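You operate a simulated robot arm through the tools that you are given. There is no shell and no other tool. Be economical: measure what you need, move in short steps, check, and stop when the job is done.

Carry out the task below with a simulated robot arm. There is one attempt and no reset: what you move stays moved.

TASK
Open the top drawer.
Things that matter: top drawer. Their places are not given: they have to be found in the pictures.

It is judged by the outcome, as a careful person would: the job done as asked, and still so three seconds after it is handed in. It fails if anything else is knocked over, pushed out of place, dropped, spilled or broken.

THE ROBOT
A 6-joint arm with a two-finger parallel gripper, fixed in place. Base frame: the origin is at the foot of the arm, x ahead of it, y to its left, z up. Lengths are in mm, angles in degrees, forces in N, time in s.
With the tool pointing down near the work surface it reaches from about 240 to 660 mm from the base axis. Its first joint turns from -66.0 to 66.0 degrees. Payload 2.9 kg.
Tool frame: the origin (TCP) lies between the finger pads and is the grasp point; the fingertips stand 30 mm ahead of it; z points along the fingers, y is the line along which they close. The gripper opens to 110 mm. The fingers are 20 mm wide and 10 mm thick; the gripper's body (48 by 112 mm) begins 55 mm behind the TCP.
Orientation is that of the tool frame in the base frame, as [roll, pitch, yaw] about the fixed x, y, z axes, in that order (R = Rz(yaw) Ry(pitch) Rx(roll)). With the fingers straight down and closing along the base's y, the tool's x points along the base's -x, its y along +y and its z along -z.

THE INTERFACE
- The arm moves only by the tool nudge_tool. Its argument "rows" is a list of rows, each a list of 7 numbers: the shift along the base's x, y, z in units of 30 mm (1.0 is 30 mm), then the turn, a rotation vector about the base's x, y, z in units of 5 degrees (1.0 is 5 degrees), then the finger opening in m, from 0 to 0.11. In form: [[tx, ty, tz, ax, ay, az, gripper], ...]. A call has 1 to 8 rows; each row shifts and turns the commanded pose from where the row before left it. A call with a number of a shift or a turn outside -1 to 1 is refused whole. A row lasts 0.2 s, in which the tool goes at most 50 mm and 8.6 degrees; a call with a longer step from one row to the next is refused whole, and so is a gripper value outside its range. A pose out of reach is approached as far as the arm can. The call stops where the force on the tool passes 40 N (or 10 N more than at its start, if that is more) or the arm is blocked; 0.2 s more then pass. The fingers move at their own pace (about 108 mm/s each) and stop on an object; they squeeze with about 24 N. The grip force told is the motor's: it shows also when the fingers shut on nothing. Time passes only in rows, and 0.2 s behind the last, so rows that do not move let the fingers close. It gives the time, the measured TCP pose, the force on the tool (base axes), the opening and the grip force at its end, in the units of the frame above (readings bear some noise), and new pictures: "views" is both (left out), scene, wrist or none.
- Cameras (640 x 400 px; columns grow to the right, rows downward): "scene" is fixed at [50.6, 414.8, 1386]; the picture's right is [-0.94, -0.35, 0.00], its down [-0.19, 0.51, -0.84] and it looks along [0.29, -0.79, -0.55] (base axes); focal length 351 px, centre (320, 200). "wrist" rides on the gripper at [-36, 0, -57] in the tool frame; the picture's right is [0.00, -1.00, 0.00], its down [0.97, 0.00, -0.24] and it looks along [0.24, 0.00, 0.97] (tool axes); focal length 218 px, centre (320, 200).
- measure_at(camera, pixels): for up to 12 pixels [column, row] of the newest picture of that camera ("zoom" is the newest enlarged one), the place [x, y, z] in the base frame of the surface seen there, good to about 2 mm. No time passes.
- enlarge(camera, box): a new picture of the part [left, top, right, bottom] of that camera's present view, enlarged. No time passes.
- sign_off(): hands the job in; it is judged then, once.

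Work in short steps. Measure before you move; look again where a grasp or a placing could have gone wrong, and mend it. You have 60 turns and 120 pictures in all, the two below and enlarged ones among them. Open the gripper and draw the arm clear of the work before you hand the job in, unless the task says otherwise; then end with one line.

The tools are called after "Call:" as name(argument=value, ...) on one line, values as JSON. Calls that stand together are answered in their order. nudge_tool: Moves the arm, as the interface text tells. Its arguments: {"type":"object","properties":{"rows":{"type":"array","items":{"type":"array","items":{"type":"number"}}},"views":{"type":"string","enum":["both","scene","wrist","none"]}},"required":["rows"]} The other tools are called the same way: measure_at (camera, pixels) gives the place of the surface under pixels of a picture; enlarge (camera, box) takes an enlarged picture of a part of a camera's view; sign_off () hands the job in.

At the start:

```text
time: 0.0
position: [257.6, -257.6, 1025.2]
ee_rot: [180.0, 0.0, 180.0]
ft_force: [-0.4, -0.6, 0.2]
gripper_width: 109.8
grasp_force: 0.1
```

scene: 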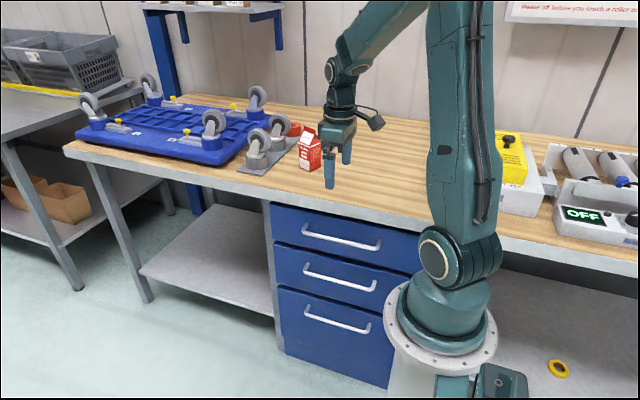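
wrist: 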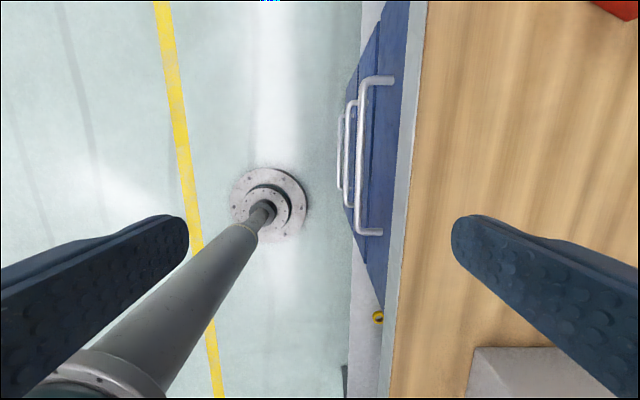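

The top drawer's handle shows in the scene at about (303,225)-(380,245). I measure the handle and the drawer front.

Call:
measure_at(camera="scene", pixels=[[304, 233], [342, 241], [376, 247], [340, 225], [340, 255], [340, 206], [304, 226], [379, 241], [276, 206], [418, 234]])

Call:
enlarge(camera="scene", box=[260, 180, 430, 300])

Call:
measure_at(camera="wrist", pixels=[[362, 150], [362, 100], [363, 200], [388, 80], [365, 231], [405, 150], [380, 80], [378, 233]])

```text
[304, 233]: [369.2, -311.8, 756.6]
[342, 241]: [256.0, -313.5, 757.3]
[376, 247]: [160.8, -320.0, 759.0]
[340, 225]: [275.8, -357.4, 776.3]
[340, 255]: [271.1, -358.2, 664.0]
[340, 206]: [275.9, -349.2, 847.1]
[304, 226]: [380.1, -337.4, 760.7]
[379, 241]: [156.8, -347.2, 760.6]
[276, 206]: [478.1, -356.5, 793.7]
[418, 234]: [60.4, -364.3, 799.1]
```

```text
3.33 times, centred on (345, 240) of scene
```

zoom: 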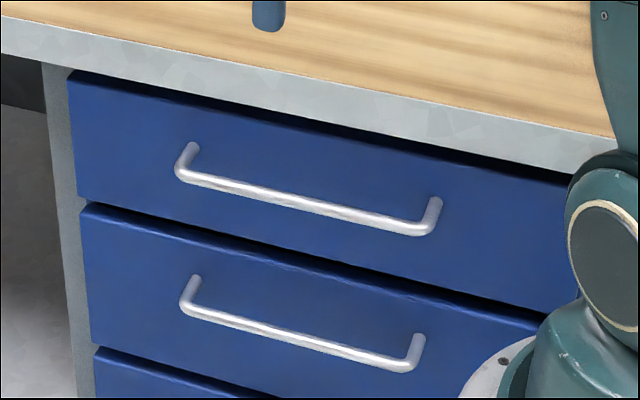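

```text
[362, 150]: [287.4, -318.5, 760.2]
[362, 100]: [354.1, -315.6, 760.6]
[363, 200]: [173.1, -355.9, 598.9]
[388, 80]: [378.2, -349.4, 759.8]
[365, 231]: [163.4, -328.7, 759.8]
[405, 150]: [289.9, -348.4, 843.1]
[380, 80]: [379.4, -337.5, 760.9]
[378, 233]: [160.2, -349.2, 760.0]
```

The bar runs along x from 157 to 380 at y≈-318, z≈757, with the drawer front at y≈-357. I'll approach level along -y with the fingers closing vertically, so I back off and begin turning the tool about -x.

Call:
nudge_tool(rows=[[0, 1, 0, -1, 0, 0, 0.08], [0.5, 1, 0, -1, 0, 0, 0.06], [0.5, 1, 0, -1, 0, 0, 0.05], [0.5, 0.5, 0, -1, 0, 0, 0.05], [0.5, 0, 0, -1, 0, 0, 0.05], [0, 0, 0, -1, 0, 0, 0.05], [0, 0, 0, -1, 0, 0, 0.05], [0, 0, 0, -1, 0, 0, 0.05]], views="scene")

```text
time: 1.8
position: [318.6, -152.6, 1026.4]
ee_rot: [-140.0, 0.0, 180.0]
ft_force: [-1.0, 0.0, 0.2]
gripper_width: 50.0
grasp_force: 0.0
```

scene: 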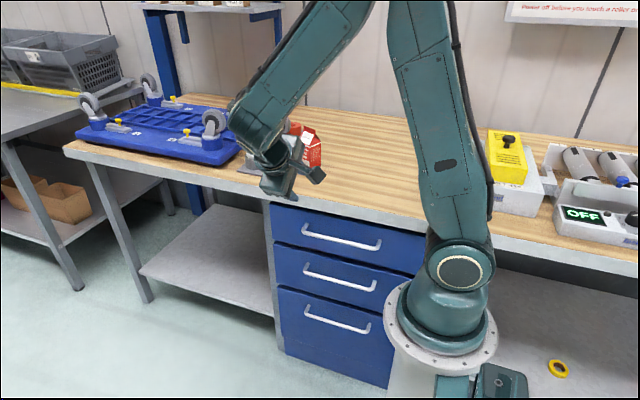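

The tool is tilted 40° and clear of everything. I keep turning to 80° and start down.

Call:
nudge_tool(rows=[[0, 0, 0, -1, 0, 0, 0.05], [0, 0, 0, -1, 0, 0, 0.05], [0, 0, 0, -1, 0, 0, 0.05], [0, 0, -0.5, -1, 0, 0, 0.05], [0, 0, -1, -1, 0, 0, 0.05], [0, 0, -1, -1, 0, 0, 0.05], [0, 0, -1, -1, 0, 0, 0.05], [0, 0, -1, -1, 0, 0, 0.05]])

```text
time: 3.6
position: [317.7, -151.2, 889.2]
ee_rot: [-99.8, 0.1, 180.0]
ft_force: [0.8, 0.8, 0.7]
gripper_width: 50.1
grasp_force: 0.1
```

scene: 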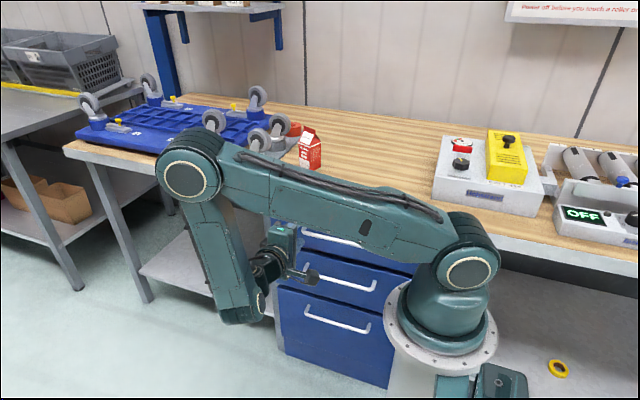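
wrist: 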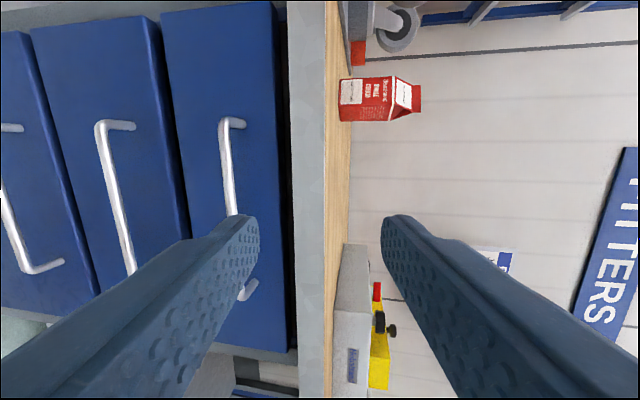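

The tool is 10° short of level, which is good enough. I still have 132 mm to go down to bar height and do most of it now, staying at y=-150.

Call:
nudge_tool(rows=[[0, 0, -1, 0, 0, 0, 0.05], [0, 0, -1, 0, 0, 0, 0.05], [0, 0, -1, 0, 0, 0, 0.05], [0, 0, -0.8, 0, 0, 0, 0.05]])

```text
time: 4.6
position: [316.2, -148.6, 776.3]
ee_rot: [-100.0, 0.1, 179.9]
ft_force: [0.3, 0.3, -0.2]
gripper_width: 50.3
grasp_force: 0.1
```

scene: 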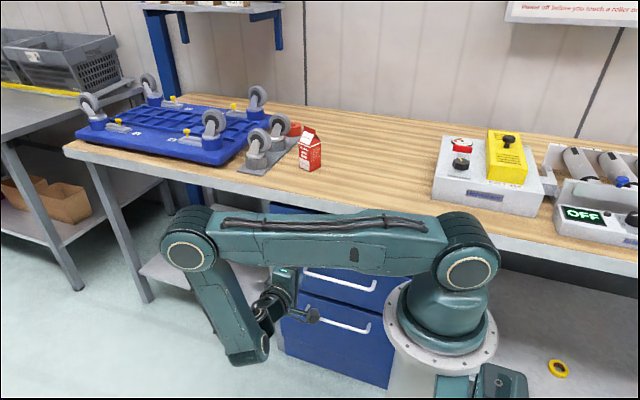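
wrist: 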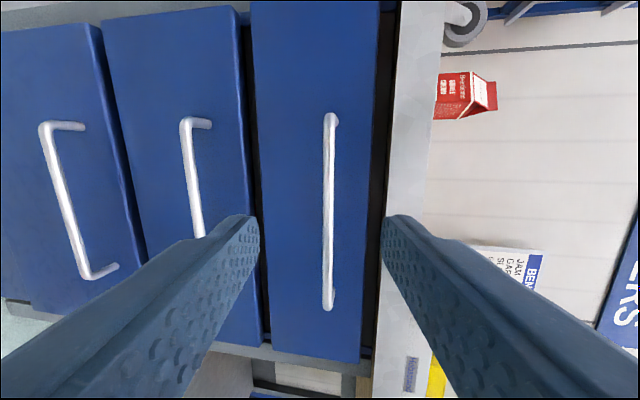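

The bar is at col 328, nearly on the tool axis (col 320). I move forward to TCP y≈-285 and z≈760, then check.

Call:
nudge_tool(rows=[[0, -1, -0.1, 0, 0, 0, 0.05], [0, -1, -0.1, 0, 0, 0, 0.05], [0, -1, -0.1, 0, 0, 0, 0.05], [0, -1, -0.1, 0, 0, 0, 0.05], [0, -0.5, -0.1, 0, 0, 0, 0.05]])

```text
time: 5.8
position: [317.6, -287.1, 760.8]
ee_rot: [-100.0, 0.0, -179.8]
ft_force: [0.2, 0.3, 0.2]
gripper_width: 50.0
grasp_force: 0.0
```

scene: 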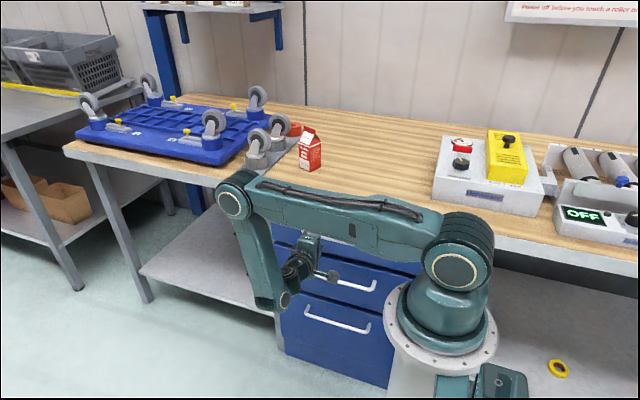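
wrist: 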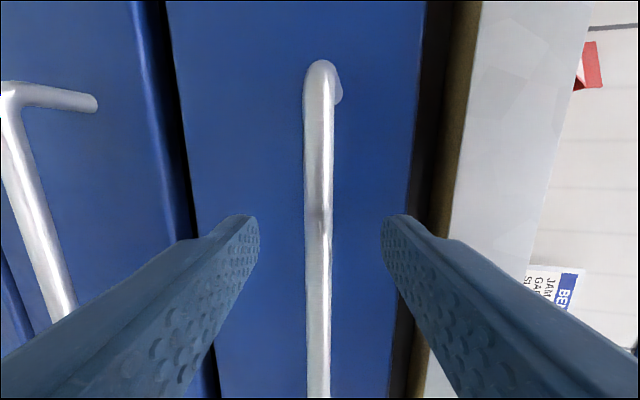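

The bar is centred between the fingers. I advance 22 mm and close.

Call:
nudge_tool(rows=[[0, -0.4, -0.07, 0, 0, 0, 0.05], [0, -0.35, -0.07, 0, 0, 0, 0.05], [0, 0, 0, 0, 0, 0, 0.02], [0, 0, 0, 0, 0, 0, 0.0], [0, 0, 0, 0, 0, 0, 0.0]])

Call:
measure_at(camera="scene", pixels=[[235, 200], [300, 218], [340, 240], [400, 245], [420, 290], [395, 300]])

```text
time: 7.0
position: [318.4, -309.5, 757.0]
ee_rot: [-100.1, 0.0, -180.0]
ft_force: [0.7, -1.8, -2.7]
gripper_width: 11.6
grasp_force: 44.9
```

scene: 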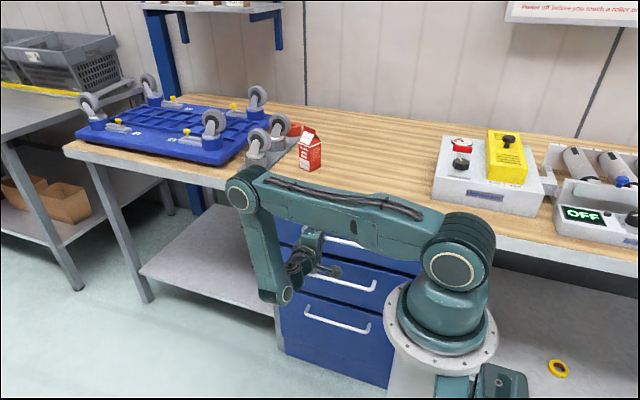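
wrist: 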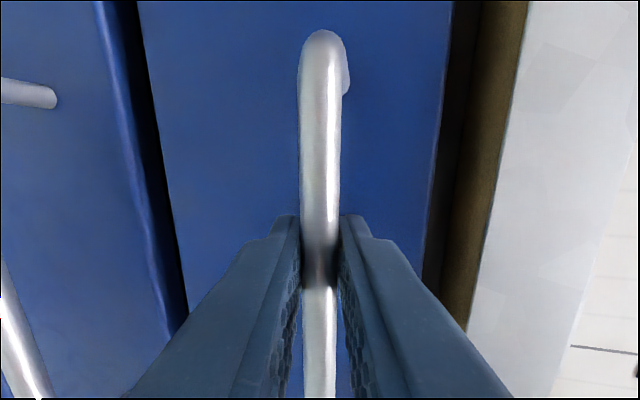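

```text
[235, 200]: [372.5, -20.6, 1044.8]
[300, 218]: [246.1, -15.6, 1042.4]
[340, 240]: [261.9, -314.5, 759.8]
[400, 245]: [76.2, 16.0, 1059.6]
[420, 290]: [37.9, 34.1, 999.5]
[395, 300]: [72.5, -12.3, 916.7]
```

The handle is gripped (11.6 mm opening, 45 N). I pull gently along +y.

Call:
nudge_tool(rows=[[0, 0.2, 0, 0, 0, 0, 0.0], [0, 0.4, 0, 0, 0, 0, 0.0], [0, 0.5, 0, 0, 0, 0, 0.0], [0, 0.5, 0, 0, 0, 0, 0.0]])

```text
time: 8.0
position: [318.4, -261.4, 756.2]
ee_rot: [-100.0, 0.0, 180.0]
ft_force: [-5.7, -2.3, -4.9]
gripper_width: 11.3
grasp_force: 45.4
```

scene: 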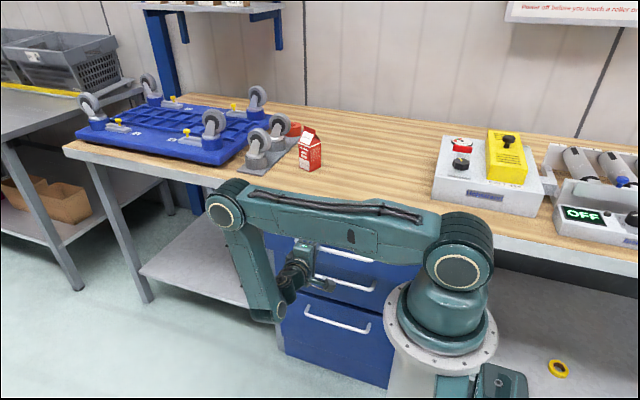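
wrist: 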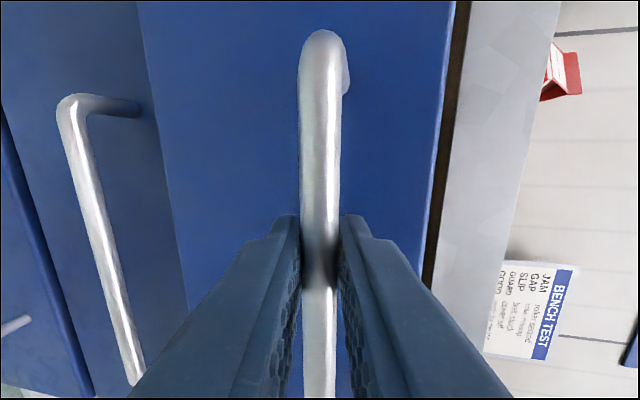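

The drawer is following: 48 mm so far with low force. I keep pulling.

Call:
nudge_tool(rows=[[0, 0.5, 0, 0, 0, 0, 0.0], [0, 0.6, 0, 0, 0, 0, 0.0], [0, 0.6, 0, 0, 0, 0, 0.0], [0, 0.6, 0, 0, 0, 0, 0.0], [0, 0.6, 0, 0, 0, 0, 0.0], [0, 0.4, 0, 0, 0, 0, 0.0]])

```text
time: 9.4
position: [317.1, -162.2, 757.2]
ee_rot: [-100.0, 0.0, -180.0]
ft_force: [-0.2, -2.7, -12.4]
gripper_width: 11.6
grasp_force: 45.4
```

scene: 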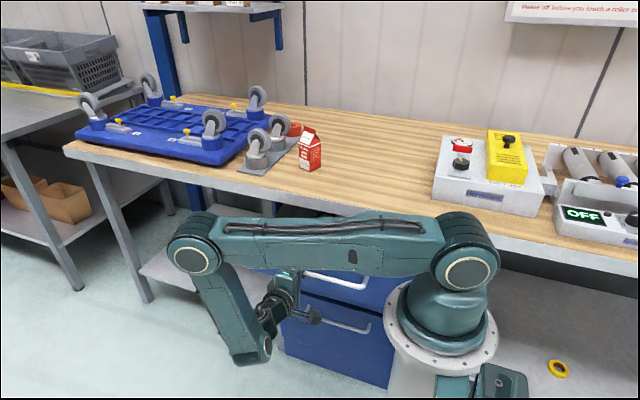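
wrist: 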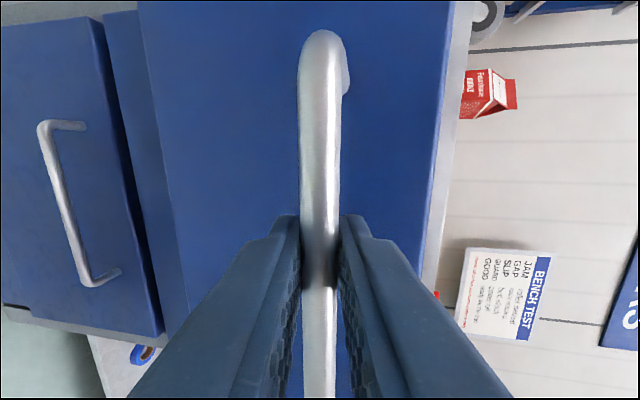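

It is 147 mm open. I pull another ~50 mm, still well short of the arm's pedestal.

Call:
nudge_tool(rows=[[0, 0.4, 0, 0, 0, 0, 0.0], [0, 0.5, 0, 0, 0, 0, 0.0], [0, 0.5, 0, 0, 0, 0, 0.0], [0, 0.4, 0, 0, 0, 0, 0.0], [0, 0, 0, 0, 0, 0, 0.0]])

Call:
measure_at(camera="scene", pixels=[[335, 280], [335, 320], [270, 330], [395, 295], [440, 350], [355, 275]])

```text
time: 10.6
position: [317.2, -106.7, 756.7]
ee_rot: [-100.0, 0.0, -179.9]
ft_force: [0.0, -0.7, -9.4]
gripper_width: 11.1
grasp_force: 45.8
```

scene: 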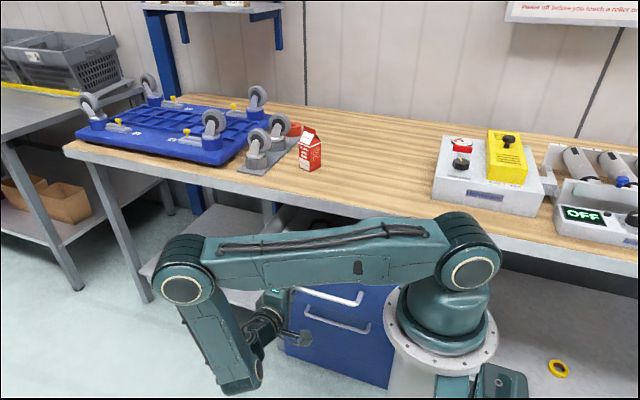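
wrist: 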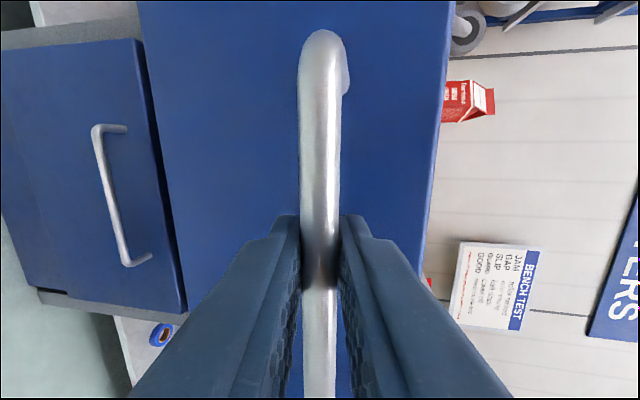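

```text
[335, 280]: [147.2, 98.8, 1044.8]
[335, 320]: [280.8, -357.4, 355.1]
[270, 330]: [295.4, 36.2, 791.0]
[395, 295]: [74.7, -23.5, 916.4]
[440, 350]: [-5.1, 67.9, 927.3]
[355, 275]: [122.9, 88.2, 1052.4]
```

It is about 203 mm open with everything clear. I pull a final 30 mm and then let go.

Call:
nudge_tool(rows=[[0, 0.4, 0, 0, 0, 0, 0.0], [0, 0.4, 0, 0, 0, 0, 0.0], [0, 0.2, 0, 0, 0, 0, 0.0], [0, 0, 0, 0, 0, 0, 0.0]], views="scene")

```text
time: 11.6
position: [318.2, -78.3, 755.7]
ee_rot: [-99.9, 0.0, 179.8]
ft_force: [-1.4, -0.7, -8.6]
gripper_width: 11.6
grasp_force: 44.9
```

scene: 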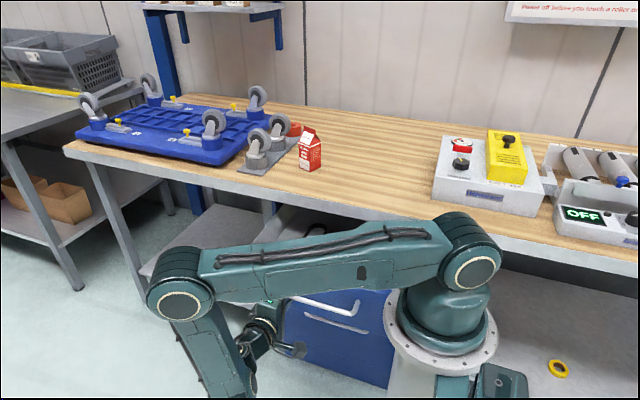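

The drawer is ~231 mm open. I open the fingers and back straight off along +y.

Call:
nudge_tool(rows=[[0, 0, 0, 0, 0, 0, 0.03], [0, 0, 0, 0, 0, 0, 0.05], [0, 0, 0, 0, 0, 0, 0.05], [0, 0.4, 0.07, 0, 0, 0, 0.05], [0, 0.6, 0.1, 0, 0, 0, 0.05], [0, 0.8, 0.13, 0, 0, 0, 0.05], [0, 0.8, 0.13, 0, 0, 0, 0.05]])

```text
time: 13.2
position: [318.0, 0.2, 770.3]
ee_rot: [-100.0, 0.0, -180.0]
ft_force: [0.8, 0.2, 0.1]
gripper_width: 49.8
grasp_force: 0.0
```

scene: 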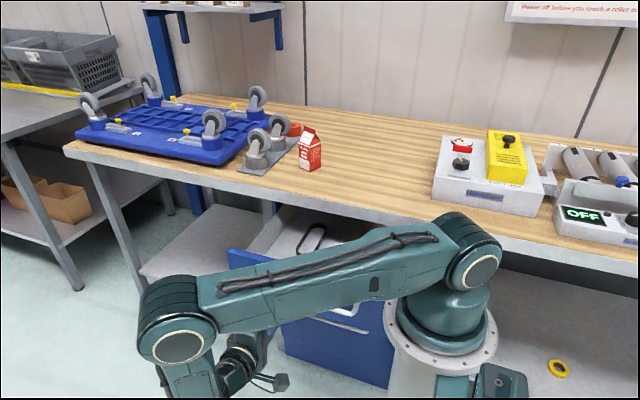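
wrist: 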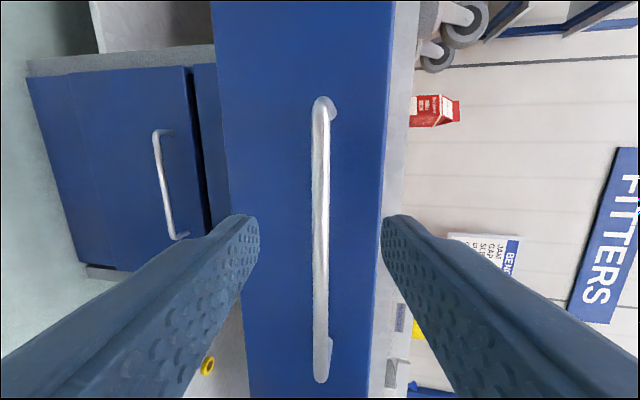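

The arm is off the handle, and the drawer's interior shows at (300,235). I check that the drawer has stayed out.

Call:
measure_at(camera="wrist", pixels=[[320, 200], [280, 150], [100, 150], [205, 150], [160, 180]])

Call:
nudge_tool(rows=[[0, 0.7, 0.3, 0, 0, 0, 0.05], [0, 0.5, 0.5, 0, 0, 0, 0.05], [0, 0, 0.5, 0, 0, 0, 0.05], [0, 0, 0.5, 0, 0, 0, 0.05], [0, 0, 0, 0, 0, 0, 0.05]])

```text
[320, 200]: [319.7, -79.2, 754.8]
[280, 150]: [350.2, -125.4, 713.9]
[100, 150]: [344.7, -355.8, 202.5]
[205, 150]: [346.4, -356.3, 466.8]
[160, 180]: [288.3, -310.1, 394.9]
```

```text
time: 14.4
position: [317.8, 37.0, 825.0]
ee_rot: [-100.0, 0.0, 180.0]
ft_force: [-0.3, -0.8, 0.2]
gripper_width: 50.0
grasp_force: 0.1
```

scene: 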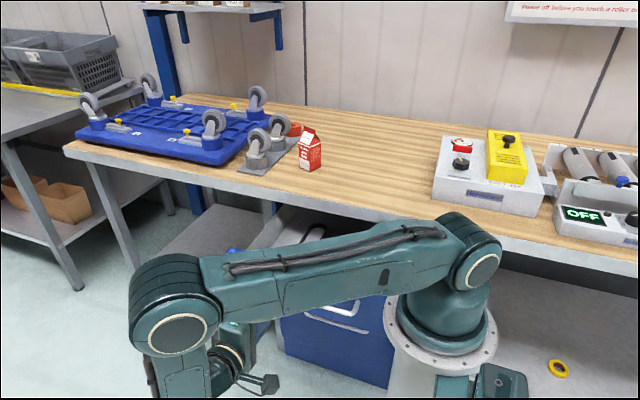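
wrist: 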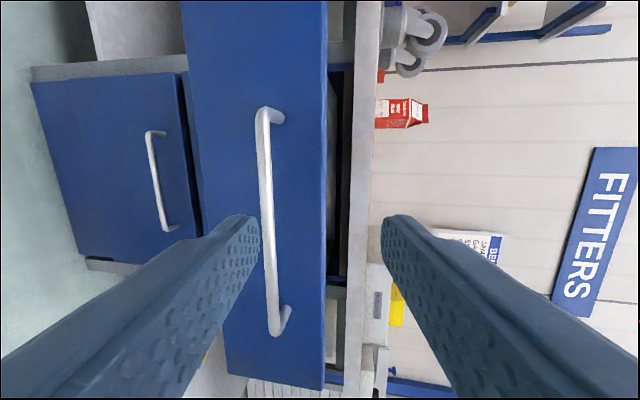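

The top drawer stands 232 mm open (front at y≈-125), the other drawer fronts are still at y≈-356, and the arm is clear.

Call:
sign_off()

```text
The job is handed in.
```

The top drawer is open by about 232 mm. The lower drawers are still shut, nothing else looks disturbed, and the gripper is open and clear of the handle.
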